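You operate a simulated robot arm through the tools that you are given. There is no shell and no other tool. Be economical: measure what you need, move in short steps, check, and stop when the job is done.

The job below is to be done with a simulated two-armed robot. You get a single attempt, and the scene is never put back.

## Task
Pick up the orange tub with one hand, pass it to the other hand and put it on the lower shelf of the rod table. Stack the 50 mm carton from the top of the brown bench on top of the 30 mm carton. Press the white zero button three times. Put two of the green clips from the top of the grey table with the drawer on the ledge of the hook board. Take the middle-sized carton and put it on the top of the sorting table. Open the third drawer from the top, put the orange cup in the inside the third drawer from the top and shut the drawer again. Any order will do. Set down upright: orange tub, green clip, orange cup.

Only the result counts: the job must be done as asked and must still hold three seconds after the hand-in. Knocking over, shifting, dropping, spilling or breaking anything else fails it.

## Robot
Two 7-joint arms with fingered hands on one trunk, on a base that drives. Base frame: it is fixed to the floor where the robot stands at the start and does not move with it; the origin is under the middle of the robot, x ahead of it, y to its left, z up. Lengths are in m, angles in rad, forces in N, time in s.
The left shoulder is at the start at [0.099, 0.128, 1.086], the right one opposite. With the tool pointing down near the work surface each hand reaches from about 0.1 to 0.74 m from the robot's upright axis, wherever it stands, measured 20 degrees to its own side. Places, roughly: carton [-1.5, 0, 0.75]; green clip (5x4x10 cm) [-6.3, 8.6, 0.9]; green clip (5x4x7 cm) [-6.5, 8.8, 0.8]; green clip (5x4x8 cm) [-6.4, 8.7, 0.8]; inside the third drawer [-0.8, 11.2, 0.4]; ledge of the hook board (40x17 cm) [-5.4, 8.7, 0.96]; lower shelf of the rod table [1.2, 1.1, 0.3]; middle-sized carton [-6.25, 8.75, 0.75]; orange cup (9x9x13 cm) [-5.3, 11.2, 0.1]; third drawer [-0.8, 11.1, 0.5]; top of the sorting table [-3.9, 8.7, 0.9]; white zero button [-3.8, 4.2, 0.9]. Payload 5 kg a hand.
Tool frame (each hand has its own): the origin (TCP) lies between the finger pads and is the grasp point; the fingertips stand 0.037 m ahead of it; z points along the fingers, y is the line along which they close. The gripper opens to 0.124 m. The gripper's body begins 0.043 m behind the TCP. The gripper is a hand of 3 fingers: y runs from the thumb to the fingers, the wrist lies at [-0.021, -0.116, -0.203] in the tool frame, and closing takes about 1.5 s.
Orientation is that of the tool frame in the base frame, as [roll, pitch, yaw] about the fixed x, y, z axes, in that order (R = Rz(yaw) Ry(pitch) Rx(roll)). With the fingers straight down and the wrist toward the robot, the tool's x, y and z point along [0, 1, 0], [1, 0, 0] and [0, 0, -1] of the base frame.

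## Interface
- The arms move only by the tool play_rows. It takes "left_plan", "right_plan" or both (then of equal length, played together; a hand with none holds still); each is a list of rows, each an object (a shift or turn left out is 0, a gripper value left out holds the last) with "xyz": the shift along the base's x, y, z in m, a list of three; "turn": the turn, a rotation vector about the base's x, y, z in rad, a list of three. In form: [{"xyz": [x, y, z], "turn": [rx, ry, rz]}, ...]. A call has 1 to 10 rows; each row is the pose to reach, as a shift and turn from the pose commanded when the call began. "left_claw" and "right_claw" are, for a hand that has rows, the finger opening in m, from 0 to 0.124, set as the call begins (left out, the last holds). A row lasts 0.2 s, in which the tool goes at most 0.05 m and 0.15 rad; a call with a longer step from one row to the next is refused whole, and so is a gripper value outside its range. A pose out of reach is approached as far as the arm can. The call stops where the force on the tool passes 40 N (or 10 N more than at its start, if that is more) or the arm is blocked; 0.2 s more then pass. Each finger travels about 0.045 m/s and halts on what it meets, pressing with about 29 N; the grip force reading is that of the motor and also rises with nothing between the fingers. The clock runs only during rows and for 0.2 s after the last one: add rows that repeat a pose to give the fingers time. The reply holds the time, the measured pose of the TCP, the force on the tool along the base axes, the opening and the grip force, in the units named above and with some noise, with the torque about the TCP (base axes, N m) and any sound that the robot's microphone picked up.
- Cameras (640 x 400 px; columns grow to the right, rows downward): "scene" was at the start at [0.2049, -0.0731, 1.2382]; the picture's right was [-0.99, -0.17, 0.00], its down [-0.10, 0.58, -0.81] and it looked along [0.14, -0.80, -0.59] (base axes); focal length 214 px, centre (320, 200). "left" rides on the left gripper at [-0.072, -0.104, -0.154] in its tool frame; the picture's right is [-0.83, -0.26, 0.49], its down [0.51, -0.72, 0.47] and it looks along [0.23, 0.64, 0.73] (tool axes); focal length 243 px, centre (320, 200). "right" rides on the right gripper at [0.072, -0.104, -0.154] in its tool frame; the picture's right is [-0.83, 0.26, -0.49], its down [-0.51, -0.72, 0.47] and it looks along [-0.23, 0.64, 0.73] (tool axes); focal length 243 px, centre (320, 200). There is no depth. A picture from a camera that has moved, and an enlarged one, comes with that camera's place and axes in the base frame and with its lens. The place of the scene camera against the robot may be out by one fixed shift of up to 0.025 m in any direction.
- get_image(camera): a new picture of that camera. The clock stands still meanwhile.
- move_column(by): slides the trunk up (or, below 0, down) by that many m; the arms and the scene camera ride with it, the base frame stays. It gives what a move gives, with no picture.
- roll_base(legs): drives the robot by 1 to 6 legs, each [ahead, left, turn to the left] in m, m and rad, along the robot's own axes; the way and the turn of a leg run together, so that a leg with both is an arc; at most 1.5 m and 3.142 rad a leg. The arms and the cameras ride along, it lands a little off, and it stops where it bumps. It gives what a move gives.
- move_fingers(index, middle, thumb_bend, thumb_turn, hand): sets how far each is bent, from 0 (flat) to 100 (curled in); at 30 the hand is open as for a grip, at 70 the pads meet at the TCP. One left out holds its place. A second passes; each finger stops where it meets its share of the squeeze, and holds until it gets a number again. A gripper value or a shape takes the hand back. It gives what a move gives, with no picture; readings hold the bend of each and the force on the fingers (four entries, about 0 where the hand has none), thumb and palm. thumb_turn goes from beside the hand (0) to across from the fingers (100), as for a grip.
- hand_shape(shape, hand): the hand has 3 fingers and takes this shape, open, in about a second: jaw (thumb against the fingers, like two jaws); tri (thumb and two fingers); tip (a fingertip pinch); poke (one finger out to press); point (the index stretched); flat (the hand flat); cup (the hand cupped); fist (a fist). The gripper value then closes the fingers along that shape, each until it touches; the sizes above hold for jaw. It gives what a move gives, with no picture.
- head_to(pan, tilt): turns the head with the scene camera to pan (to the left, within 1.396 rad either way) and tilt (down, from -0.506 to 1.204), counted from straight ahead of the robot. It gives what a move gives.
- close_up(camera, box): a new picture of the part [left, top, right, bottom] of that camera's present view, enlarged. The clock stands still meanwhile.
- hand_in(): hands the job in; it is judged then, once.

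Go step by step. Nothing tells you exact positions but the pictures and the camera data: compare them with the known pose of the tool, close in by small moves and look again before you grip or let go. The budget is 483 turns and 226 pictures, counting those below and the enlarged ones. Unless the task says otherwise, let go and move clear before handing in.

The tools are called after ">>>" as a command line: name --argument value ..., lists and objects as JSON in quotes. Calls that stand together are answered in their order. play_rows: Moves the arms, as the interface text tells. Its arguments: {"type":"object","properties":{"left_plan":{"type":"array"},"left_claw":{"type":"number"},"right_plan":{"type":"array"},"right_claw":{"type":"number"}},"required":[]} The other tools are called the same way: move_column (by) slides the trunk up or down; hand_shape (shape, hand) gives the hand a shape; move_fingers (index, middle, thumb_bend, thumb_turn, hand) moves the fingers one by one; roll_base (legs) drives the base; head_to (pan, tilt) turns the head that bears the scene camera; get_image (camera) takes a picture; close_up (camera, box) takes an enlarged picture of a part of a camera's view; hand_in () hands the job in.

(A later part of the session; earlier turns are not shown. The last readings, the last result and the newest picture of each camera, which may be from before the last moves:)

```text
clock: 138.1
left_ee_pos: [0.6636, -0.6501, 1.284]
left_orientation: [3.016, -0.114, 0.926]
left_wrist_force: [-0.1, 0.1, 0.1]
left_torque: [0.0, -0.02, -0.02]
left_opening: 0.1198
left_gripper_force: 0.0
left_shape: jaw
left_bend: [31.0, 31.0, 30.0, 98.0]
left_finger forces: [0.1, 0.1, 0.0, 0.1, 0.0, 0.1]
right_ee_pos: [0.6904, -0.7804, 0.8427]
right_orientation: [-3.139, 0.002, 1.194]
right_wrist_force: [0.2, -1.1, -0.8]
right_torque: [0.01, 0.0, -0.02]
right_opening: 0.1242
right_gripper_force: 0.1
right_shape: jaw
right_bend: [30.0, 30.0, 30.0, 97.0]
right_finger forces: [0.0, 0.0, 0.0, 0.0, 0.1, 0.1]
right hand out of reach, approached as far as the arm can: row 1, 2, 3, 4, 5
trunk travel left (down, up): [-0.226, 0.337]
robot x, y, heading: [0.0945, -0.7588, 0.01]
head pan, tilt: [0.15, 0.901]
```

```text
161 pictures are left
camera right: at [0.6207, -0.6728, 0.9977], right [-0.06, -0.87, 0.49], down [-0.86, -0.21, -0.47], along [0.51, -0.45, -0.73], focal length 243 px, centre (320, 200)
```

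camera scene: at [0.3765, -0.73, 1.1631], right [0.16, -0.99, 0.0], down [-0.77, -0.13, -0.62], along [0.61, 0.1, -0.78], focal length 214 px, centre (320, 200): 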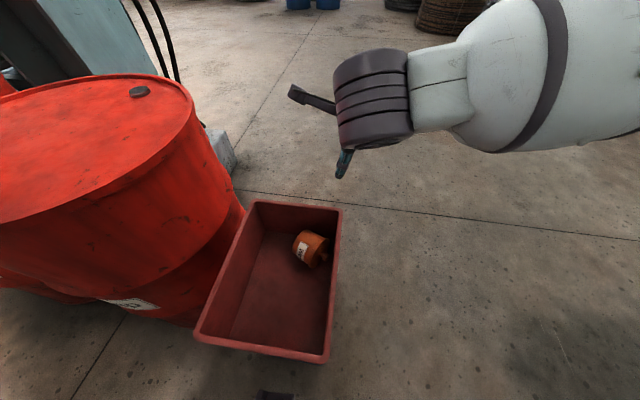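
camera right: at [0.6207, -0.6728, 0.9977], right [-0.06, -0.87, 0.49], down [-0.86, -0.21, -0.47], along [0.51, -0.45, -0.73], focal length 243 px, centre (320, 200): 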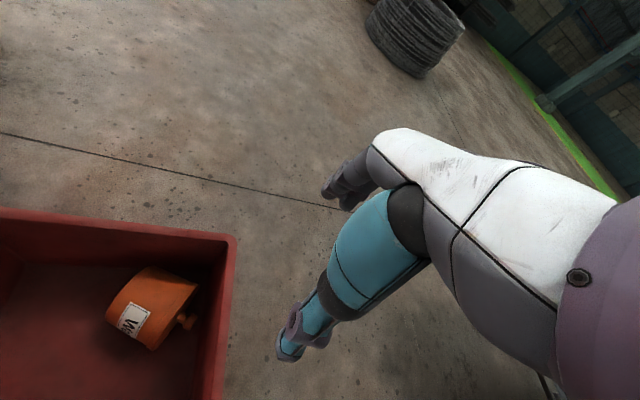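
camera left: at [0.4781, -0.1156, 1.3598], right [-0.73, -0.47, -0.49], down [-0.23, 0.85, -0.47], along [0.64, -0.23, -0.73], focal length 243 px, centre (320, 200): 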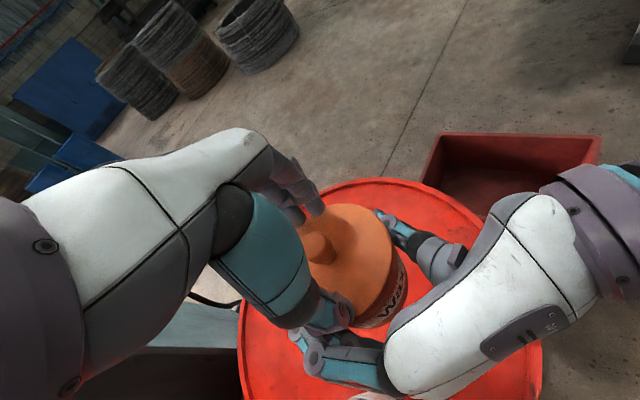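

The right arm can't cross to its left at this yaw. I'll use a different yaw (wrist to the right) and stand slightly more left, raising the trunk for elbow clearance.

>>> move_column --by 0.06

>>> roll_base --legs '[[0, 0.1, 0]]'

>>> play_rows --right_plan '[{"turn": [0, 0, 0.14]}, {"turn": [0, 0, 0.28]}, {"turn": [0, 0, 0.42]}, {"turn": [0, 0, 0.56]}, {"turn": [0, 0, 0.7]}, {"turn": [0, 0, 0.84]}, {"turn": [0, 0, 0.98]}, {"turn": [0, 0, 1.12]}]'

>>> get_image --camera "scene"

```text
clock: 139.1
left_ee_pos: [0.661, -0.6505, 1.3449]
left_orientation: [3.016, -0.114, 0.925]
left_wrist_force: [0.7, -0.3, 0.0]
left_torque: [0.01, -0.01, 0.01]
left_opening: 0.1199
left_gripper_force: 0.1
left_shape: jaw
left_bend: [31.0, 31.0, 30.0, 98.0]
left_finger forces: [0.0, 0.0, 0.0, 0.1, 0.0, 0.1]
right_ee_pos: [0.6942, -0.7779, 0.9088]
right_orientation: [-3.139, 0.004, 1.192]
right_wrist_force: [0.9, 0.3, 0.8]
right_torque: [0.01, 0.03, -0.03]
right_opening: 0.1241
right_gripper_force: 0.1
right_shape: jaw
right_bend: [30.0, 30.0, 30.0, 97.0]
right_finger forces: [0.1, 0.1, 0.1, 0.0, 0.1, 0.1]
trunk travel left (down, up): [-0.286, 0.277]
robot x, y, heading: [0.0976, -0.7585, 0.014]
head pan, tilt: [0.15, 0.901]
```

```text
clock: 140.7
left_ee_pos: [0.6591, -0.5463, 1.3463]
left_orientation: [3.019, -0.114, 0.928]
left_wrist_force: [-1.0, -0.1, 0.3]
left_torque: [0.0, 0.0, -0.01]
left_opening: 0.1194
left_gripper_force: 0.0
left_shape: jaw
left_bend: [31.0, 31.0, 30.0, 98.0]
left_finger forces: [0.0, 0.0, 0.1, 0.0, 0.0, 0.0]
right_ee_pos: [0.6922, -0.6754, 0.9078]
right_orientation: [-3.139, 0.002, 1.191]
right_wrist_force: [-0.5, 0.1, 0.0]
right_torque: [0.01, -0.01, -0.02]
right_opening: 0.1238
right_gripper_force: 0.1
right_shape: jaw
right_bend: [30.0, 30.0, 30.0, 97.0]
right_finger forces: [0.1, 0.0, 0.0, 0.1, 0.1, 0.0]
trunk travel left (down, up): [-0.286, 0.277]
robot x, y, heading: [0.0961, -0.6556, 0.013]
head pan, tilt: [0.15, 0.901]
```

```text
clock: 142.5
left_ee_pos: [0.6593, -0.5468, 1.345]
left_orientation: [3.014, -0.115, 0.928]
left_wrist_force: [-0.5, 0.5, -0.2]
left_torque: [0.02, -0.04, 0.02]
left_opening: 0.1199
left_gripper_force: 0.1
left_shape: jaw
left_bend: [31.0, 31.0, 30.0, 98.0]
left_finger forces: [0.0, 0.0, 0.0, 0.1, 0.1, 0.0]
right_ee_pos: [0.6931, -0.6749, 0.9084]
right_orientation: [3.141, 0.004, 2.313]
right_wrist_force: [0.0, -0.4, -0.2]
right_torque: [0.01, 0.03, 0.03]
right_opening: 0.1239
right_gripper_force: 0.0
right_shape: jaw
right_bend: [30.0, 30.0, 30.0, 97.0]
right_finger forces: [0.1, 0.0, 0.0, 0.0, 0.1, 0.1]
trunk travel left (down, up): [-0.286, 0.277]
robot x, y, heading: [0.0931, -0.6567, 0.015]
head pan, tilt: [0.15, 0.901]
```

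```text
160 pictures are left
camera scene: at [0.3563, -0.6285, 1.2275], right [0.16, -0.99, 0.0], down [-0.77, -0.13, -0.62], along [0.61, 0.1, -0.78], focal length 214 px, centre (320, 200)
```

scene: 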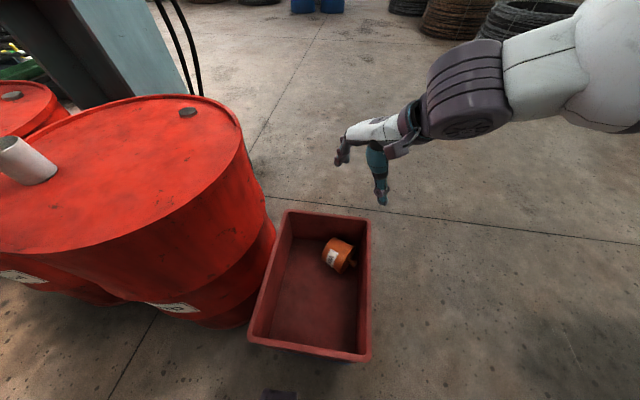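

The hand is now above the tub. I'll close the fingers to a stick and lower over the tub's top to roll it away from the wall.

>>> play_rows --right_plan '[{"xyz": [0.012, 0.02, -0.04]}, {"xyz": [0.012, 0.045, -0.08]}, {"xyz": [0.012, 0.045, -0.12]}, {"xyz": [0.012, 0.045, -0.16]}, {"xyz": [0.012, 0.045, -0.2]}, {"xyz": [0.012, 0.045, -0.24]}, {"xyz": [0.012, 0.045, -0.28]}, {"xyz": [0.012, 0.045, -0.3]}]' --right_claw 0.0

>>> get_image --camera "right"

>>> close_up --camera "scene" --box '[230, 150, 420, 370]'

```text
clock: 144.3
left_ee_pos: [0.6618, -0.5472, 1.3463]
left_orientation: [3.016, -0.113, 0.93]
left_wrist_force: [-0.3, 0.1, 0.5]
left_torque: [0.02, 0.01, 0.0]
left_opening: 0.1197
left_gripper_force: 0.1
left_shape: jaw
left_bend: [31.0, 31.0, 30.0, 98.0]
left_finger forces: [0.1, 0.1, 0.0, 0.1, 0.0, 0.1]
right_ee_pos: [0.7055, -0.6288, 0.6091]
right_orientation: [-3.14, 0.004, 2.313]
right_wrist_force: [-0.2, -0.1, 0.1]
right_torque: [0.04, -0.02, -0.02]
right_opening: 0.0
right_gripper_force: 24.2
right_shape: jaw
right_bend: [70.0, 70.0, 56.0, 100.0]
right_finger forces: [0.0, 0.1, 0.0, 0.0, 0.0, 0.1]
trunk travel left (down, up): [-0.286, 0.277]
robot x, y, heading: [0.0968, -0.6535, 0.012]
head pan, tilt: [0.15, 0.901]
```

```text
159 pictures are left
camera right: at [0.5794, -0.6451, 0.7637], right [0.75, -0.43, 0.49], down [-0.19, -0.86, -0.47], along [0.63, 0.26, -0.73], focal length 243 px, centre (320, 200)
```

right: 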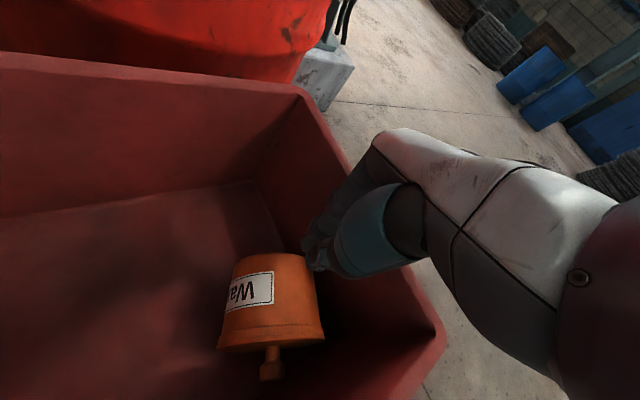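

```text
1.82 times, centred on (325, 260) of scene
camera zoom: at [0.3565, -0.6287, 1.2275], right [0.16, -0.99, 0.0], down [-0.77, -0.13, -0.62], along [0.61, 0.1, -0.78], focal length 390 px, centre (311, 91)
```

zoom: 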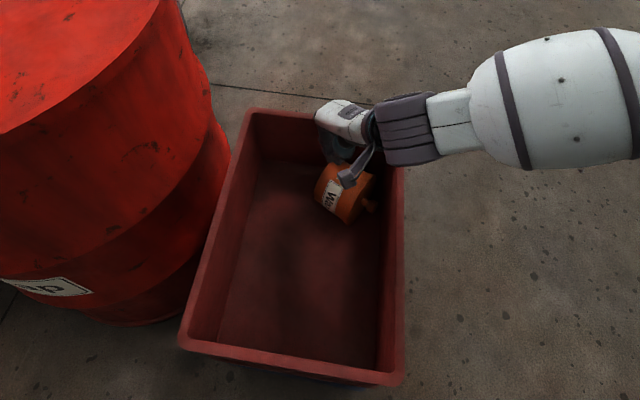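

Excellent view. I'll touch the top of the narrow end lightly and check the force.

>>> play_rows --right_plan '[{"xyz": [0.008, 0.005, -0.03]}, {"xyz": [0.008, 0.005, -0.055]}, {"xyz": [0.008, 0.005, -0.065]}]'

```text
clock: 145.1
left_ee_pos: [0.6571, -0.5458, 1.3474]
left_orientation: [3.012, -0.116, 0.93]
left_wrist_force: [-0.2, 0.8, -0.1]
left_torque: [0.0, 0.02, -0.01]
left_opening: 0.12
left_gripper_force: 0.2
left_shape: jaw
left_bend: [31.0, 31.0, 30.0, 98.0]
left_finger forces: [0.0, 0.0, 0.0, 0.0, 0.1, 0.1]
right_ee_pos: [0.7124, -0.6328, 0.5511]
right_orientation: [3.138, 0.003, 2.316]
right_wrist_force: [-1.2, 3.2, 21.2]
right_torque: [0.02, 0.25, -0.01]
right_opening: 0.0
right_gripper_force: 29.4
right_shape: jaw
right_bend: [70.0, 70.0, 57.0, 100.0]
right_finger forces: [0.0, 0.0, 0.1, 0.0, 0.0, 0.0]
right hand out of reach, approached as far as the arm can: row 2, 3
trunk travel left (down, up): [-0.286, 0.277]
robot x, y, heading: [0.094, -0.6539, 0.015]
head pan, tilt: [0.15, 0.901]
```

Contact with 21 N. I'll ease a little and drag toward the robot.

>>> play_rows --right_plan '[{"xyz": [-0.005, 0, 0.003]}, {"xyz": [-0.025, 0, 0.003]}, {"xyz": [-0.045, 0, 0.003]}, {"xyz": [-0.065, 0, 0.003]}]'

>>> get_image --camera "right"

```text
clock: 146.1
left_ee_pos: [0.6586, -0.5457, 1.3453]
left_orientation: [3.015, -0.114, 0.928]
left_wrist_force: [0.4, -0.6, 0.2]
left_torque: [0.01, 0.02, -0.02]
left_opening: 0.1197
left_gripper_force: 0.1
left_shape: jaw
left_bend: [31.0, 31.0, 30.0, 98.0]
left_finger forces: [0.0, 0.0, 0.0, 0.0, 0.0, 0.0]
right_ee_pos: [0.6472, -0.6345, 0.5497]
right_orientation: [-3.139, 0.005, 2.312]
right_wrist_force: [2.1, 1.6, 6.9]
right_torque: [-0.07, -0.17, 0.03]
right_opening: 0.0
right_gripper_force: 28.6
right_shape: jaw
right_bend: [70.0, 70.0, 57.0, 100.0]
right_finger forces: [0.0, 0.1, 0.0, 0.0, 0.0, 0.1]
trunk travel left (down, up): [-0.286, 0.277]
robot x, y, heading: [0.0966, -0.653, 0.008]
head pan, tilt: [0.15, 0.901]
```

```text
157 pictures are left
camera right: at [0.5219, -0.6493, 0.7051], right [0.75, -0.43, 0.49], down [-0.19, -0.86, -0.47], along [0.63, 0.26, -0.73], focal length 243 px, centre (320, 200)
```

right: 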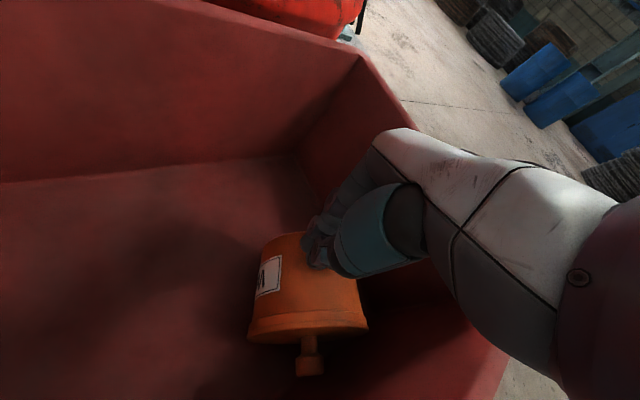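

It rolls. Continue dragging the same way.

>>> play_rows --right_plan '[{"xyz": [-0.02, 0, -0.001]}, {"xyz": [-0.04, 0, -0.001]}, {"xyz": [-0.06, 0, -0.001]}, {"xyz": [-0.08, 0, -0.001]}]'

>>> get_image --camera "right"

```text
clock: 147.1
left_ee_pos: [0.6594, -0.5468, 1.3469]
left_orientation: [3.014, -0.113, 0.929]
left_wrist_force: [0.5, -0.3, 0.6]
left_torque: [-0.03, -0.01, 0.01]
left_opening: 0.1198
left_gripper_force: 0.2
left_shape: jaw
left_bend: [31.0, 31.0, 30.0, 98.0]
left_finger forces: [0.0, 0.0, 0.0, 0.1, 0.1, 0.0]
right_ee_pos: [0.5695, -0.6413, 0.5544]
right_orientation: [-3.137, 0.001, 2.313]
right_wrist_force: [0.1, -0.5, 0.5]
right_torque: [0.0, -0.06, 0.0]
right_opening: 0.0
right_gripper_force: 29.0
right_shape: jaw
right_bend: [70.0, 70.0, 57.0, 100.0]
right_finger forces: [0.0, 0.0, 0.1, 0.0, 0.0, 0.0]
right hand out of reach, approached as far as the arm can: row 3, 4
trunk travel left (down, up): [-0.286, 0.277]
robot x, y, heading: [0.095, -0.6578, 0.011]
head pan, tilt: [0.15, 0.901]
```

```text
156 pictures are left
camera right: at [0.4444, -0.6567, 0.7099], right [0.75, -0.43, 0.49], down [-0.19, -0.86, -0.47], along [0.63, 0.26, -0.73], focal length 243 px, centre (320, 200)
```

right: 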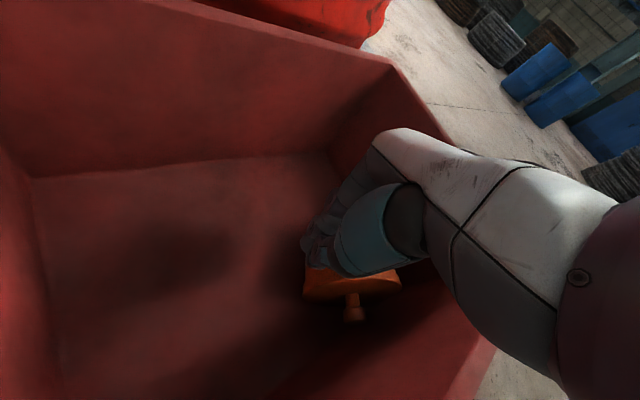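

Lift off and view from the scene camera.

>>> play_rows --right_plan '[{"xyz": [0, 0, 0.05]}, {"xyz": [0.0, 0, 0.1]}, {"xyz": [0.0, 0, 0.15]}]' --right_claw 0.124

>>> get_image --camera "right"

```text
clock: 147.9
left_ee_pos: [0.659, -0.5456, 1.346]
left_orientation: [3.014, -0.114, 0.929]
left_wrist_force: [-0.6, 0.2, 0.5]
left_torque: [-0.03, -0.03, 0.02]
left_opening: 0.1197
left_gripper_force: 0.0
left_shape: jaw
left_bend: [31.0, 31.0, 30.0, 98.0]
left_finger forces: [0.0, 0.1, 0.0, 0.1, 0.1, 0.0]
right_ee_pos: [0.5686, -0.6396, 0.7077]
right_orientation: [-3.137, 0.003, 2.313]
right_wrist_force: [-0.1, -0.1, -0.2]
right_torque: [-0.02, 0.04, -0.01]
right_opening: 0.1238
right_gripper_force: 0.1
right_shape: jaw
right_bend: [30.0, 30.0, 30.0, 98.0]
right_finger forces: [0.0, 0.0, 0.1, 0.0, 0.0, 0.0]
trunk travel left (down, up): [-0.286, 0.277]
robot x, y, heading: [0.097, -0.6541, 0.014]
head pan, tilt: [0.15, 0.901]
```

```text
155 pictures are left
camera right: at [0.443, -0.6558, 0.8622], right [0.75, -0.43, 0.49], down [-0.19, -0.86, -0.47], along [0.63, 0.26, -0.73], focal length 243 px, centre (320, 200)
```

right: 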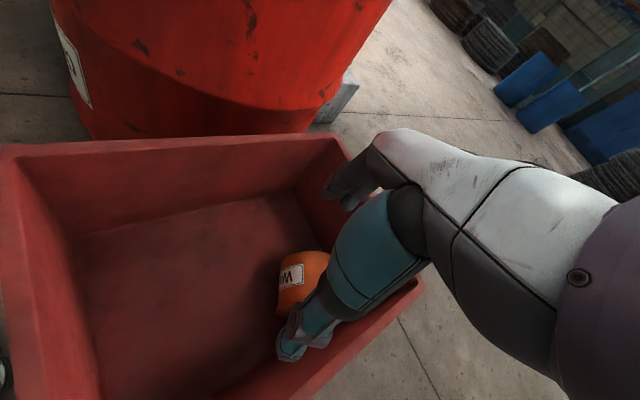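

>>> close_up --camera "scene" --box '[230, 150, 420, 370]'

```text
1.82 times, centred on (325, 260) of scene
camera zoom: at [0.3555, -0.6279, 1.2277], right [0.16, -0.99, 0.0], down [-0.77, -0.13, -0.62], along [0.61, 0.1, -0.78], focal length 390 px, centre (311, 91)
```

zoom: 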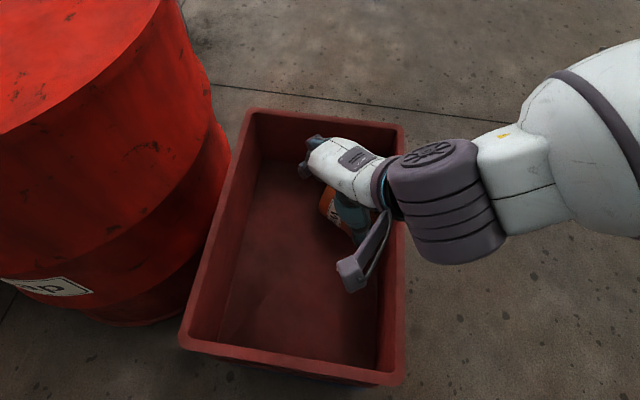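

I'll back the robot 0.1 m for better inward reach, then repeat the roll with more travel.

>>> roll_base --legs '[[-0.1, 0, 0]]'

>>> play_rows --right_plan '[{"xyz": [0.04, 0, 0]}, {"xyz": [0.08, 0.01, 0]}, {"xyz": [0.12, 0.015, 0]}, {"xyz": [0.16, 0.02, 0]}, {"xyz": [0.2, 0.02, 0]}, {"xyz": [0.2, 0.02, 0]}, {"xyz": [0.2, 0.02, 0]}]' --right_claw 0.0

>>> get_image --camera "right"

```text
clock: 149.0
left_ee_pos: [0.5611, -0.5481, 1.3447]
left_orientation: [3.018, -0.115, 0.927]
left_wrist_force: [-0.2, -0.7, 0.7]
left_torque: [0.02, 0.02, -0.02]
left_opening: 0.1199
left_gripper_force: 0.0
left_shape: jaw
left_bend: [31.0, 31.0, 30.0, 98.0]
left_finger forces: [0.0, 0.1, 0.0, 0.1, 0.0, 0.0]
right_ee_pos: [0.4715, -0.6417, 0.7061]
right_orientation: [-3.14, 0.002, 2.312]
right_wrist_force: [-0.1, 0.3, -0.5]
right_torque: [0.0, 0.0, 0.01]
right_opening: 0.1238
right_gripper_force: 0.1
right_shape: jaw
right_bend: [30.0, 30.0, 30.0, 98.0]
right_finger forces: [0.0, 0.0, 0.0, 0.0, 0.0, 0.1]
trunk travel left (down, up): [-0.286, 0.277]
robot x, y, heading: [-0.001, -0.6596, 0.007]
head pan, tilt: [0.15, 0.901]
```

```text
clock: 150.6
left_ee_pos: [0.5615, -0.5495, 1.3459]
left_orientation: [3.017, -0.115, 0.928]
left_wrist_force: [0.6, -0.1, -1.2]
left_torque: [0.01, 0.0, -0.03]
left_opening: 0.1196
left_gripper_force: 0.0
left_shape: jaw
left_bend: [31.0, 31.0, 30.0, 98.0]
left_finger forces: [0.0, 0.1, 0.0, 0.0, 0.0, 0.0]
right_ee_pos: [0.6698, -0.6213, 0.7059]
right_orientation: [-3.137, 0.001, 2.313]
right_wrist_force: [0.3, 0.3, 0.8]
right_torque: [-0.01, 0.0, 0.0]
right_opening: 0.0
right_gripper_force: 2.8
right_shape: jaw
right_bend: [70.0, 70.0, 56.0, 100.0]
right_finger forces: [0.0, 0.0, 0.0, 0.1, 0.1, 0.0]
trunk travel left (down, up): [-0.286, 0.277]
robot x, y, heading: [-0.0034, -0.658, 0.014]
head pan, tilt: [0.15, 0.901]
```

```text
153 pictures are left
camera right: at [0.5442, -0.6367, 0.86], right [0.75, -0.43, 0.49], down [-0.19, -0.86, -0.47], along [0.63, 0.26, -0.73], focal length 243 px, centre (320, 200)
```

right: 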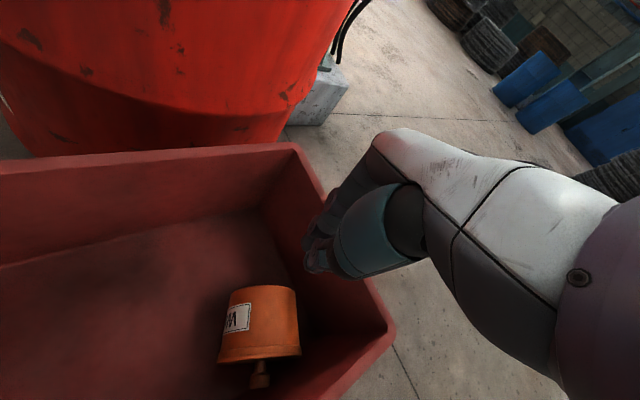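

Tub centre is about [0.68, −0.665], lid pointing right-and-back. Press and roll again.

>>> play_rows --right_plan '[{"xyz": [0.015, -0.02, -0.05]}, {"xyz": [0.015, -0.02, -0.1]}, {"xyz": [0.015, -0.02, -0.14]}, {"xyz": [0.015, -0.02, -0.158]}]'

```text
refused: row 1 steps farther than a row can; nothing moved
```

>>> play_rows --right_plan '[{"xyz": [0.015, -0.02, -0.03]}, {"xyz": [0.015, -0.02, -0.07]}, {"xyz": [0.015, -0.02, -0.11]}, {"xyz": [0.015, -0.02, -0.14]}, {"xyz": [0.015, -0.02, -0.155]}]'

```text
clock: 151.8
left_ee_pos: [0.5609, -0.5474, 1.3447]
left_orientation: [3.017, -0.115, 0.927]
left_wrist_force: [0.4, 0.0, 0.2]
left_torque: [-0.03, 0.02, -0.02]
left_opening: 0.1196
left_gripper_force: 0.1
left_shape: jaw
left_bend: [31.0, 31.0, 30.0, 98.0]
left_finger forces: [0.0, 0.1, 0.0, 0.1, 0.1, 0.0]
right_ee_pos: [0.6843, -0.6478, 0.554]
right_orientation: [-3.141, 0.002, 2.312]
right_wrist_force: [0.9, 0.4, 0.4]
right_torque: [0.05, 0.02, -0.03]
right_opening: 0.0002
right_gripper_force: 28.6
right_shape: jaw
right_bend: [70.0, 70.0, 56.0, 100.0]
right_finger forces: [0.0, 0.0, 0.0, 0.0, 0.1, 0.0]
right hand out of reach, approached as far as the arm can: row 5
trunk travel left (down, up): [-0.286, 0.277]
robot x, y, heading: [-0.0055, -0.6569, 0.011]
head pan, tilt: [0.15, 0.901]
```

At the arm's lower limit. I'll lift the hand, lower the trunk 8 cm and continue.

>>> play_rows --right_plan '[{"xyz": [0, 0, 0.04]}, {"xyz": [0, 0, 0.08]}, {"xyz": [0, 0, 0.1]}]'

>>> move_column --by -0.1

>>> play_rows --right_plan '[{"xyz": [0.0, 0.0, -0.004]}, {"xyz": [0.0, 0.0, -0.008]}]'

```text
clock: 152.6
left_ee_pos: [0.561, -0.549, 1.3458]
left_orientation: [3.016, -0.115, 0.928]
left_wrist_force: [0.6, 0.2, -0.6]
left_torque: [0.03, -0.02, 0.01]
left_opening: 0.1197
left_gripper_force: 0.1
left_shape: jaw
left_bend: [31.0, 31.0, 30.0, 98.0]
left_finger forces: [0.0, 0.0, 0.0, 0.1, 0.0, 0.1]
right_ee_pos: [0.685, -0.647, 0.6524]
right_orientation: [-3.137, 0.002, 2.312]
right_wrist_force: [0.3, -0.2, 0.1]
right_torque: [0.01, -0.02, 0.02]
right_opening: 0.0
right_gripper_force: 29.4
right_shape: jaw
right_bend: [70.0, 70.0, 56.0, 100.0]
right_finger forces: [0.1, 0.1, 0.1, 0.0, 0.0, 0.0]
trunk travel left (down, up): [-0.286, 0.277]
robot x, y, heading: [-0.0024, -0.6579, 0.017]
head pan, tilt: [0.15, 0.901]
```

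```text
clock: 153.9
left_ee_pos: [0.559, -0.5477, 1.2463]
left_orientation: [3.016, -0.115, 0.927]
left_wrist_force: [0.6, 0.2, 0.6]
left_torque: [-0.03, -0.02, -0.02]
left_opening: 0.12
left_gripper_force: 0.1
left_shape: jaw
left_bend: [31.0, 31.0, 30.0, 98.0]
left_finger forces: [0.0, 0.1, 0.0, 0.1, 0.1, 0.1]
right_ee_pos: [0.684, -0.6476, 0.5547]
right_orientation: [-3.14, 0.005, 2.313]
right_wrist_force: [0.0, -0.8, -0.4]
right_torque: [0.04, -0.01, 0.01]
right_opening: 0.0002
right_gripper_force: 28.5
right_shape: jaw
right_bend: [70.0, 70.0, 57.0, 100.0]
right_finger forces: [0.0, 0.0, 0.0, 0.0, 0.0, 0.0]
trunk travel left (down, up): [-0.186, 0.377]
robot x, y, heading: [-0.002, -0.6577, 0.016]
head pan, tilt: [0.15, 0.901]
```

```text
clock: 154.5
left_ee_pos: [0.5579, -0.5484, 1.247]
left_orientation: [3.013, -0.114, 0.927]
left_wrist_force: [0.1, -0.3, 0.5]
left_torque: [0.0, 0.01, 0.02]
left_opening: 0.1197
left_gripper_force: 0.2
left_shape: jaw
left_bend: [31.0, 31.0, 30.0, 98.0]
left_finger forces: [0.0, 0.0, 0.1, 0.0, 0.0, 0.0]
right_ee_pos: [0.6842, -0.6456, 0.5505]
right_orientation: [3.137, 0.006, 2.316]
right_wrist_force: [0.0, 1.1, 30.1]
right_torque: [-0.15, 0.15, 0.01]
right_opening: 0.0
right_gripper_force: 29.2
right_shape: jaw
right_bend: [70.0, 70.0, 58.0, 100.0]
right_finger forces: [0.0, 0.1, 0.0, 0.1, 61.3, 0.1]
trunk travel left (down, up): [-0.186, 0.377]
robot x, y, heading: [-0.0062, -0.6579, 0.015]
head pan, tilt: [0.15, 0.901]
```

Pressing at 30 N; ease slightly and drag.

>>> play_rows --right_plan '[{"xyz": [0, 0, 0.002]}, {"xyz": [-0.02, 0, 0.002]}, {"xyz": [-0.04, 0, 0.001]}, {"xyz": [-0.06, 0, 0.0]}, {"xyz": [-0.08, 0, -0.001]}, {"xyz": [-0.1, 0, -0.002]}, {"xyz": [-0.12, 0, -0.003]}, {"xyz": [-0.14, 0, -0.003]}]'

>>> get_image --camera "right"

```text
clock: 155.5
left_ee_pos: [0.5604, -0.5483, 1.2436]
left_orientation: [3.018, -0.117, 0.928]
left_wrist_force: [-0.2, 0.4, -0.2]
left_torque: [0.0, -0.01, 0.01]
left_opening: 0.1196
left_gripper_force: 0.1
left_shape: jaw
left_bend: [31.0, 31.0, 30.0, 98.0]
left_finger forces: [0.0, 0.1, 0.0, 0.1, 0.0, 0.1]
right_ee_pos: [0.6342, -0.6434, 0.5503]
right_orientation: [3.137, 0.003, 2.317]
right_wrist_force: [0.1, 1.7, 16.2]
right_torque: [-0.22, -0.16, 0.04]
right_opening: 0.0001
right_gripper_force: 28.9
right_shape: jaw
right_bend: [70.0, 70.0, 57.0, 100.0]
right_finger forces: [0.0, 26.9, 0.0, 0.0, 0.1, 0.0]
trunk travel left (down, up): [-0.186, 0.377]
robot x, y, heading: [-0.0045, -0.6557, 0.013]
head pan, tilt: [0.15, 0.901]
stopped in row 4 (right hand): the force on the tool passed its limit at 41 N (the readings are from after the stop); the commanded pose is now the measured one
```

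```text
152 pictures are left
camera right: at [0.5075, -0.6596, 0.7035], right [0.75, -0.43, 0.5], down [-0.18, -0.86, -0.47], along [0.63, 0.27, -0.73], focal length 243 px, centre (320, 200)
```

right: 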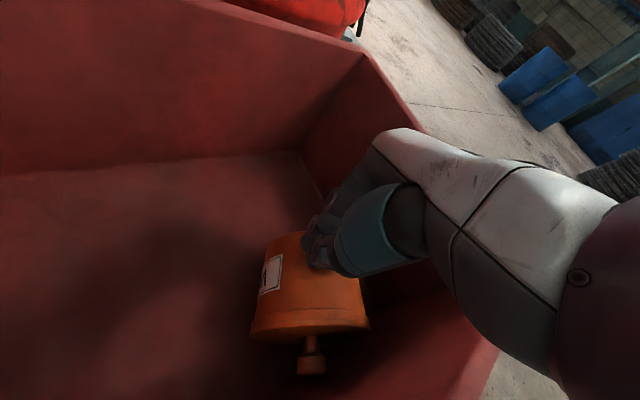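

Continue with slightly less pressure.

>>> play_rows --right_plan '[{"xyz": [-0.02, 0, 0.001]}, {"xyz": [-0.04, 0, 0.001]}, {"xyz": [-0.06, 0, 0.001]}, {"xyz": [-0.08, 0, 0.001]}, {"xyz": [-0.1, 0, 0.001]}]'

>>> get_image --camera "right"

```text
clock: 156.7
left_ee_pos: [0.5617, -0.5493, 1.2448]
left_orientation: [3.017, -0.114, 0.928]
left_wrist_force: [-0.5, -0.5, 0.4]
left_torque: [-0.03, 0.02, -0.01]
left_opening: 0.1196
left_gripper_force: 0.0
left_shape: jaw
left_bend: [31.0, 31.0, 30.0, 98.0]
left_finger forces: [0.0, 0.0, 0.1, 0.0, 0.0, 0.0]
right_ee_pos: [0.5333, -0.6437, 0.5483]
right_orientation: [3.139, 0.005, 2.314]
right_wrist_force: [-0.8, 0.7, -0.3]
right_torque: [0.05, -0.03, 0.04]
right_opening: 0.0
right_gripper_force: 29.2
right_shape: jaw
right_bend: [70.0, 70.0, 57.0, 100.0]
right_finger forces: [0.0, 0.0, 0.1, 0.1, 0.0, 0.0]
trunk travel left (down, up): [-0.186, 0.377]
robot x, y, heading: [-0.0045, -0.6566, 0.016]
head pan, tilt: [0.15, 0.901]
```

```text
151 pictures are left
camera right: at [0.407, -0.6601, 0.7023], right [0.75, -0.43, 0.5], down [-0.19, -0.86, -0.47], along [0.63, 0.26, -0.73], focal length 243 px, centre (320, 200)
```

right: 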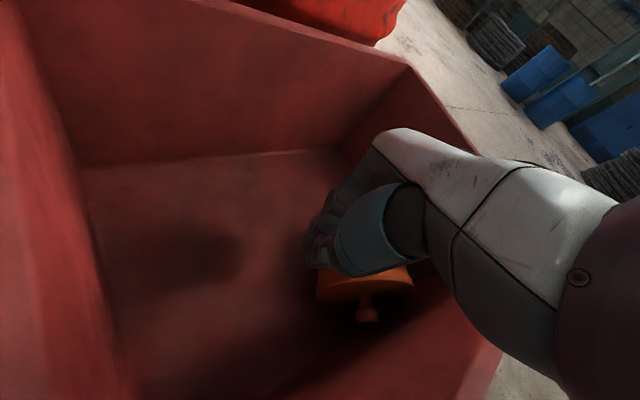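

Lift, move behind the narrow end on the far side, and wedge down to push that end toward the robot.

>>> play_rows --right_plan '[{"xyz": [0, 0, 0.04]}, {"xyz": [0.0, 0, 0.08]}, {"xyz": [0.04, 0.01, 0.1]}, {"xyz": [0.08, 0.02, 0.1]}, {"xyz": [0.12, 0.03, 0.1]}, {"xyz": [0.16, 0.04, 0.1]}, {"xyz": [0.2, 0.045, 0.1]}]'

>>> get_image --camera "right"

```text
clock: 158.3
left_ee_pos: [0.562, -0.548, 1.2451]
left_orientation: [3.015, -0.114, 0.927]
left_wrist_force: [0.0, -0.7, 0.2]
left_torque: [-0.01, 0.01, 0.03]
left_opening: 0.1203
left_gripper_force: 0.2
left_shape: jaw
left_bend: [31.0, 31.0, 30.0, 98.0]
left_finger forces: [0.0, 0.0, 0.1, 0.1, 0.0, 0.0]
right_ee_pos: [0.7349, -0.598, 0.6467]
right_orientation: [3.139, 0.002, 2.315]
right_wrist_force: [0.4, -0.3, -0.6]
right_torque: [0.01, -0.01, 0.0]
right_opening: 0.0
right_gripper_force: 28.8
right_shape: jaw
right_bend: [70.0, 70.0, 57.0, 100.0]
right_finger forces: [0.0, 0.0, 0.1, 0.1, 0.0, 0.1]
trunk travel left (down, up): [-0.186, 0.377]
robot x, y, heading: [-0.0058, -0.6588, 0.015]
head pan, tilt: [0.15, 0.901]
```

```text
150 pictures are left
camera right: at [0.6094, -0.6142, 0.8017], right [0.75, -0.43, 0.49], down [-0.19, -0.86, -0.47], along [0.63, 0.26, -0.73], focal length 243 px, centre (320, 200)
```

right: 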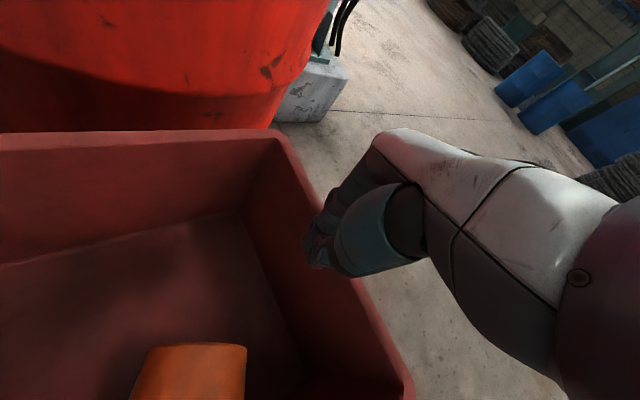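

The hand's knuckles would hit the rim there. There is now ~7 cm of space behind the tub, so I can grip it directly with yaw ≈1.15. First check the left elbow's clearance to the drum.

>>> play_rows --right_plan '[{"xyz": [-0.03, 0, 0.04]}, {"xyz": [-0.06, -0.01, 0.08]}, {"xyz": [-0.075, -0.03, 0.12]}]'

>>> head_to --pan 1.0 --tilt 0.7

>>> get_image --camera "scene"

```text
refused: row 2 steps farther than a row can; nothing moved
```

```text
clock: 159.5
left_ee_pos: [0.5606, -0.5493, 1.2456]
left_orientation: [3.017, -0.115, 0.931]
left_wrist_force: [-0.5, -0.6, 0.5]
left_torque: [-0.03, -0.01, -0.03]
left_opening: 0.1197
left_gripper_force: 0.0
left_shape: jaw
left_bend: [31.0, 31.0, 30.0, 98.0]
left_finger forces: [0.1, 0.0, 0.1, 0.1, 0.0, 0.0]
right_ee_pos: [0.7346, -0.5981, 0.6473]
right_orientation: [3.14, 0.002, 2.315]
right_wrist_force: [-0.6, 0.6, 0.3]
right_torque: [0.03, -0.02, 0.02]
right_opening: 0.0001
right_gripper_force: 28.6
right_shape: jaw
right_bend: [70.0, 70.0, 57.0, 100.0]
right_finger forces: [0.0, 0.0, 0.0, 0.1, 0.1, 0.0]
trunk travel left (down, up): [-0.186, 0.377]
robot x, y, heading: [-0.0036, -0.6601, 0.011]
head pan, tilt: [1.0, 0.7]
```

```text
149 pictures are left
camera scene: at [0.2605, -0.5695, 1.1334], right [0.85, -0.53, 0.0], down [-0.34, -0.55, -0.76], along [0.4, 0.65, -0.64], focal length 214 px, centre (320, 200)
```

scene: 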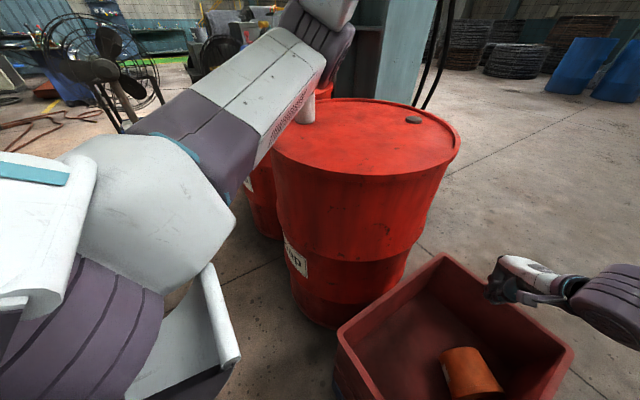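

The left elbow is well above the drum. Lift the right hand in smaller steps and shift the robot left.

>>> play_rows --right_plan '[{"xyz": [-0.02, 0, 0.04]}, {"xyz": [-0.04, -0.01, 0.08]}, {"xyz": [-0.06, -0.02, 0.11]}, {"xyz": [-0.075, -0.03, 0.14]}]' --right_claw 0.124

>>> roll_base --legs '[[0, 0.09, 0]]'

```text
clock: 160.5
left_ee_pos: [0.5582, -0.5485, 1.2464]
left_orientation: [3.015, -0.116, 0.927]
left_wrist_force: [0.0, -0.3, 0.3]
left_torque: [-0.01, -0.01, 0.03]
left_opening: 0.12
left_gripper_force: 0.1
left_shape: jaw
left_bend: [31.0, 31.0, 30.0, 98.0]
left_finger forces: [0.1, 0.1, 0.0, 0.2, 0.2, 0.0]
right_ee_pos: [0.6571, -0.6292, 0.7893]
right_orientation: [3.139, 0.003, 2.313]
right_wrist_force: [-0.2, -0.5, 0.3]
right_torque: [0.0, -0.05, -0.03]
right_opening: 0.1238
right_gripper_force: 0.0
right_shape: jaw
right_bend: [30.0, 30.0, 30.0, 98.0]
right_finger forces: [0.0, 0.0, 0.1, 0.0, 0.1, 0.0]
trunk travel left (down, up): [-0.186, 0.377]
robot x, y, heading: [-0.0058, -0.6622, 0.011]
head pan, tilt: [1.0, 0.7]
```

```text
clock: 161.9
left_ee_pos: [0.5588, -0.4587, 1.2454]
left_orientation: [3.016, -0.117, 0.928]
left_wrist_force: [0.1, 0.0, -0.3]
left_torque: [0.0, 0.0, 0.0]
left_opening: 0.1199
left_gripper_force: 0.0
left_shape: jaw
left_bend: [31.0, 31.0, 30.0, 98.0]
left_finger forces: [0.0, 0.0, 0.1, 0.0, 0.0, 0.0]
right_ee_pos: [0.6574, -0.5404, 0.788]
right_orientation: [3.139, 0.003, 2.314]
right_wrist_force: [0.8, -0.8, 0.6]
right_torque: [0.0, 0.04, 0.0]
right_opening: 0.1237
right_gripper_force: 0.1
right_shape: jaw
right_bend: [30.0, 30.0, 30.0, 98.0]
right_finger forces: [0.0, 0.0, 0.0, 0.1, 0.0, 0.0]
trunk travel left (down, up): [-0.186, 0.377]
robot x, y, heading: [-0.0093, -0.5653, 0.016]
head pan, tilt: [1.0, 0.7]
```

Now yaw the right hand to match the tub and hover over it.

>>> play_rows --right_plan '[{"xyz": [0, -0.02, 0], "turn": [0, 0, -0.14]}, {"xyz": [0, -0.04, 0], "turn": [0, 0, -0.28]}, {"xyz": [0, -0.06, 0], "turn": [0, 0, -0.42]}, {"xyz": [0, -0.08, 0], "turn": [0, 0, -0.56]}, {"xyz": [0, -0.1, 0], "turn": [0, 0, -0.7]}, {"xyz": [0, -0.12, 0], "turn": [0, 0, -0.84]}, {"xyz": [0, -0.12, 0], "turn": [0, 0, -0.98]}, {"xyz": [0, -0.12, 0], "turn": [0, 0, -1.12]}]'

>>> head_to --pan 0.0 --tilt 1.0

>>> get_image --camera "right"

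>>> get_image --camera "scene"

```text
clock: 163.7
left_ee_pos: [0.5601, -0.4601, 1.244]
left_orientation: [3.018, -0.114, 0.926]
left_wrist_force: [0.4, -0.2, 0.0]
left_torque: [0.01, 0.02, 0.0]
left_opening: 0.1195
left_gripper_force: 0.1
left_shape: jaw
left_bend: [31.0, 31.0, 30.0, 98.0]
left_finger forces: [0.0, 0.1, 0.1, 0.0, 0.0, 0.0]
right_ee_pos: [0.6587, -0.6593, 0.789]
right_orientation: [-3.14, 0.004, 1.191]
right_wrist_force: [0.4, -0.6, -0.3]
right_torque: [-0.01, 0.0, 0.01]
right_opening: 0.1237
right_gripper_force: 0.1
right_shape: jaw
right_bend: [30.0, 30.0, 30.0, 98.0]
right_finger forces: [0.0, 0.0, 0.1, 0.0, 0.0, 0.0]
trunk travel left (down, up): [-0.186, 0.377]
robot x, y, heading: [-0.0072, -0.5706, 0.009]
head pan, tilt: [1.0, 0.7]
```

```text
clock: 165.0
left_ee_pos: [0.5592, -0.4586, 1.2453]
left_orientation: [3.016, -0.114, 0.927]
left_wrist_force: [-0.2, -0.1, 0.3]
left_torque: [-0.01, -0.03, -0.01]
left_opening: 0.1198
left_gripper_force: 0.1
left_shape: jaw
left_bend: [31.0, 31.0, 30.0, 98.0]
left_finger forces: [0.0, 0.0, 0.0, 0.0, 0.1, 0.0]
right_ee_pos: [0.6582, -0.6583, 0.7899]
right_orientation: [3.138, 0.003, 1.197]
right_wrist_force: [0.8, 0.5, 0.6]
right_torque: [0.01, -0.02, 0.05]
right_opening: 0.1241
right_gripper_force: 0.0
right_shape: jaw
right_bend: [30.0, 30.0, 30.0, 98.0]
right_finger forces: [0.1, 0.0, 0.1, 0.0, 0.1, 0.0]
trunk travel left (down, up): [-0.186, 0.377]
robot x, y, heading: [-0.0082, -0.5651, 0.018]
head pan, tilt: [0.0, 1.0]
```

```text
148 pictures are left
camera right: at [0.5877, -0.5518, 0.9436], right [-0.06, -0.87, 0.5], down [-0.86, -0.21, -0.47], along [0.51, -0.45, -0.73], focal length 243 px, centre (320, 200)
```

right: 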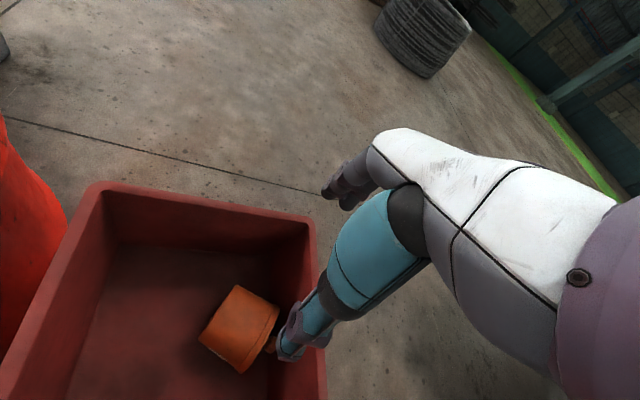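

```text
147 pictures are left
camera scene: at [0.284, -0.5504, 1.1101], right [0.01, -1.0, 0.0], down [-0.84, -0.01, -0.54], along [0.54, 0.01, -0.84], focal length 214 px, centre (320, 200)
```

scene: 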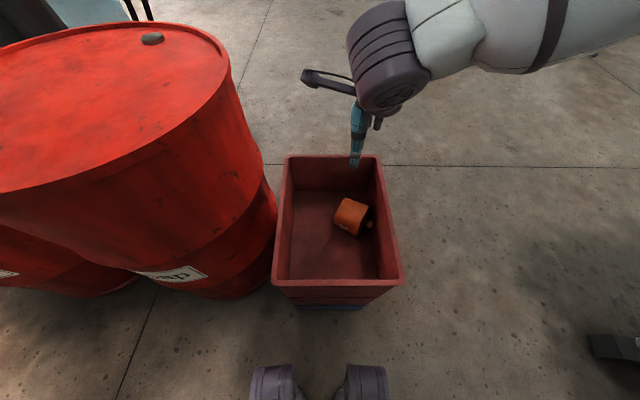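

The tub centre is about [0.63, −0.664], axis yaw ≈1.03. I'll lower the trunk slightly, open the fingers wide, align and hover closer.

>>> move_column --by -0.06

>>> move_fingers --hand "right" --index 17 --middle 17 --thumb_bend 17

>>> play_rows --right_plan '[{"xyz": [-0.01, -0.003, -0.03], "turn": [0, 0, -0.08]}, {"xyz": [-0.02, -0.005, -0.06], "turn": [0, 0, -0.15]}, {"xyz": [-0.026, -0.006, -0.1], "turn": [0, 0, -0.15]}, {"xyz": [-0.026, -0.006, -0.14], "turn": [0, 0, -0.15]}]'

>>> get_image --camera "right"

>>> close_up --camera "scene" --box '[240, 80, 440, 280]'

```text
clock: 166.0
left_ee_pos: [0.5584, -0.4579, 1.1861]
left_orientation: [3.013, -0.114, 0.927]
left_wrist_force: [0.1, 0.3, -0.3]
left_torque: [-0.01, -0.01, -0.01]
left_opening: 0.1199
left_gripper_force: 0.1
left_shape: jaw
left_bend: [31.0, 31.0, 30.0, 98.0]
left_finger forces: [0.1, 0.0, 0.1, 0.0, 0.1, 0.0]
right_ee_pos: [0.6582, -0.6595, 0.7314]
right_orientation: [3.14, 0.001, 1.197]
right_wrist_force: [0.6, -0.5, -0.1]
right_torque: [0.0, 0.0, 0.0]
right_opening: 0.1239
right_gripper_force: 0.1
right_shape: jaw
right_bend: [30.0, 30.0, 30.0, 98.0]
right_finger forces: [0.1, 0.0, 0.1, 0.1, 0.0, 0.0]
trunk travel left (down, up): [-0.126, 0.437]
robot x, y, heading: [-0.0059, -0.569, 0.018]
head pan, tilt: [0.0, 1.0]
```

```text
clock: 167.0
left_ee_pos: [0.5588, -0.4583, 1.185]
left_orientation: [3.016, -0.114, 0.926]
left_wrist_force: [0.1, -0.8, -0.3]
left_torque: [-0.01, 0.03, -0.01]
left_opening: 0.1195
left_gripper_force: 0.1
left_shape: jaw
left_bend: [31.0, 31.0, 30.0, 98.0]
left_finger forces: [0.0, 0.0, 0.0, 0.0, 0.0, 0.0]
right_ee_pos: [0.6579, -0.6589, 0.7273]
right_orientation: [3.14, 0.004, 1.195]
right_wrist_force: [-0.1, -0.2, -0.9]
right_torque: [0.0, 0.02, 0.03]
right_opening: 0.164
right_gripper_force: 0.1
right_shape: fingers
right_bend: [17.0, 17.0, 17.0, 98.0]
right_finger forces: [0.0, 0.0, 0.1, 0.0, 0.1, 0.0]
trunk travel left (down, up): [-0.126, 0.437]
robot x, y, heading: [-0.0044, -0.569, 0.012]
head pan, tilt: [0.0, 1.0]
```

```text
clock: 168.0
left_ee_pos: [0.561, -0.4571, 1.1857]
left_orientation: [3.016, -0.114, 0.927]
left_wrist_force: [1.5, 0.0, -0.5]
left_torque: [-0.02, -0.01, -0.03]
left_opening: 0.12
left_gripper_force: 0.1
left_shape: jaw
left_bend: [31.0, 31.0, 30.0, 98.0]
left_finger forces: [0.0, 0.0, 0.0, 0.0, 0.1, 0.1]
right_ee_pos: [0.6316, -0.6688, 0.5878]
right_orientation: [3.141, 0.003, 1.044]
right_wrist_force: [0.3, 0.9, -0.6]
right_torque: [0.05, 0.09, 0.12]
right_opening: 0.1643
right_gripper_force: 0.4
right_shape: fingers
right_bend: [17.0, 17.0, 17.0, 98.0]
right_finger forces: [0.0, 1.5, 0.1, 0.1, 0.0, 0.0]
trunk travel left (down, up): [-0.126, 0.437]
robot x, y, heading: [-0.0073, -0.5669, 0.015]
head pan, tilt: [0.0, 1.0]
```

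```text
146 pictures are left
camera right: at [0.579, -0.5507, 0.742], right [-0.19, -0.85, 0.5], down [-0.88, -0.08, -0.47], along [0.44, -0.52, -0.73], focal length 243 px, centre (320, 200)
```

right: 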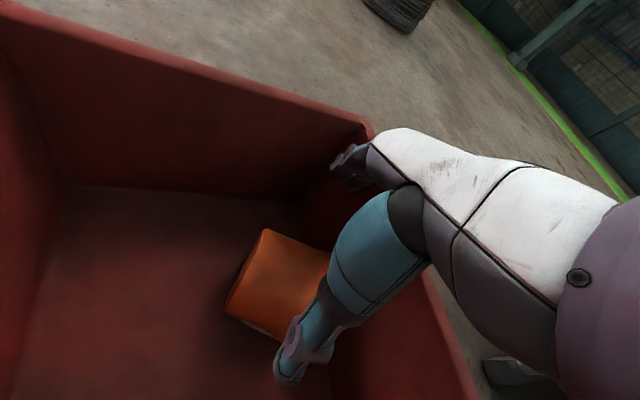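

```text
2.00 times, centred on (340, 180) of scene
camera zoom: at [0.3091, -0.5502, 1.0375], right [0.01, -1.0, 0.0], down [-0.84, -0.01, -0.54], along [0.54, 0.01, -0.84], focal length 429 px, centre (280, 240)
```

zoom: 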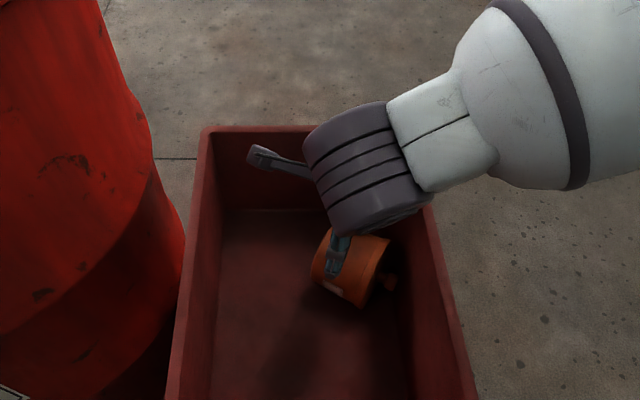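

The middle finger touches the crate's right wall. I'll raise, shift toward the tub's narrow end, adjust yaw a bit and reduce the finger spread.

>>> play_rows --right_plan '[{"xyz": [0.0, 0.01, 0.02]}, {"xyz": [0.008, 0.018, 0.02], "turn": [0, 0, 0.08]}, {"xyz": [0.008, 0.018, 0.02], "turn": [0, 0, 0.08]}]'

>>> move_fingers --hand "right" --index 25 --middle 25 --thumb_bend 20

>>> play_rows --right_plan '[{"xyz": [0, 0, -0.03]}, {"xyz": [0, 0, -0.06]}, {"xyz": [0, 0, -0.08]}, {"xyz": [0, 0, -0.1]}]'

>>> get_image --camera "right"

```text
clock: 168.8
left_ee_pos: [0.5592, -0.4581, 1.1854]
left_orientation: [3.017, -0.114, 0.926]
left_wrist_force: [0.8, 0.2, -0.5]
left_torque: [0.0, 0.03, 0.01]
left_opening: 0.1198
left_gripper_force: 0.0
left_shape: jaw
left_bend: [31.0, 31.0, 30.0, 98.0]
left_finger forces: [0.1, 0.1, 0.0, 0.0, 0.0, 0.0]
right_ee_pos: [0.6406, -0.6478, 0.6087]
right_orientation: [3.141, 0.004, 1.124]
right_wrist_force: [0.2, 0.1, -0.7]
right_torque: [0.01, -0.02, -0.01]
right_opening: 0.1642
right_gripper_force: 0.0
right_shape: fingers
right_bend: [17.0, 17.0, 17.0, 98.0]
right_finger forces: [0.0, 0.0, 0.1, 0.1, 0.0, 0.0]
trunk travel left (down, up): [-0.126, 0.437]
robot x, y, heading: [-0.0081, -0.5688, 0.009]
head pan, tilt: [0.0, 1.0]
```

```text
clock: 169.8
left_ee_pos: [0.5602, -0.4568, 1.1857]
left_orientation: [3.016, -0.114, 0.927]
left_wrist_force: [-0.4, 0.5, 0.3]
left_torque: [-0.01, 0.0, -0.01]
left_opening: 0.1197
left_gripper_force: 0.0
left_shape: jaw
left_bend: [31.0, 31.0, 30.0, 98.0]
left_finger forces: [0.0, 0.1, 0.0, 0.1, 0.1, 0.1]
right_ee_pos: [0.64, -0.6475, 0.6098]
right_orientation: [3.14, 0.004, 1.125]
right_wrist_force: [0.0, 0.4, -0.3]
right_torque: [0.01, 0.01, 0.0]
right_opening: 0.1482
right_gripper_force: 0.1
right_shape: fingers
right_bend: [25.0, 25.0, 20.0, 98.0]
right_finger forces: [0.0, 0.1, 0.1, 0.0, 0.1, 0.0]
trunk travel left (down, up): [-0.126, 0.437]
robot x, y, heading: [-0.0072, -0.5673, 0.014]
head pan, tilt: [0.0, 1.0]
```

```text
clock: 170.8
left_ee_pos: [0.5597, -0.4598, 1.1851]
left_orientation: [3.018, -0.114, 0.926]
left_wrist_force: [0.2, -0.6, 0.4]
left_torque: [-0.02, 0.0, 0.05]
left_opening: 0.1199
left_gripper_force: 0.0
left_shape: jaw
left_bend: [31.0, 31.0, 30.0, 98.0]
left_finger forces: [0.0, 0.0, 0.0, 0.0, 0.1, 0.1]
right_ee_pos: [0.6411, -0.6489, 0.5084]
right_orientation: [3.141, 0.004, 1.123]
right_wrist_force: [0.3, -0.4, -0.1]
right_torque: [0.01, 0.01, 0.04]
right_opening: 0.148
right_gripper_force: 0.0
right_shape: fingers
right_bend: [25.0, 25.0, 20.0, 98.0]
right_finger forces: [0.1, 0.1, 0.1, 0.1, 0.0, 0.1]
trunk travel left (down, up): [-0.126, 0.437]
robot x, y, heading: [-0.0097, -0.5703, 0.011]
head pan, tilt: [0.0, 1.0]
```

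```text
144 pictures are left
camera right: at [0.5775, -0.5357, 0.6623], right [-0.12, -0.86, 0.49], down [-0.87, -0.15, -0.47], along [0.48, -0.49, -0.73], focal length 243 px, centre (320, 200)
```

right: 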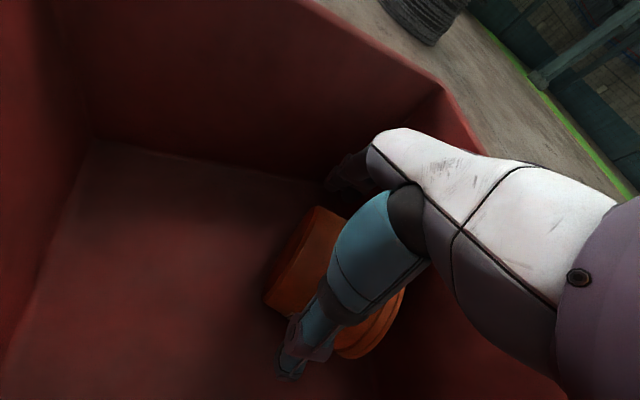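

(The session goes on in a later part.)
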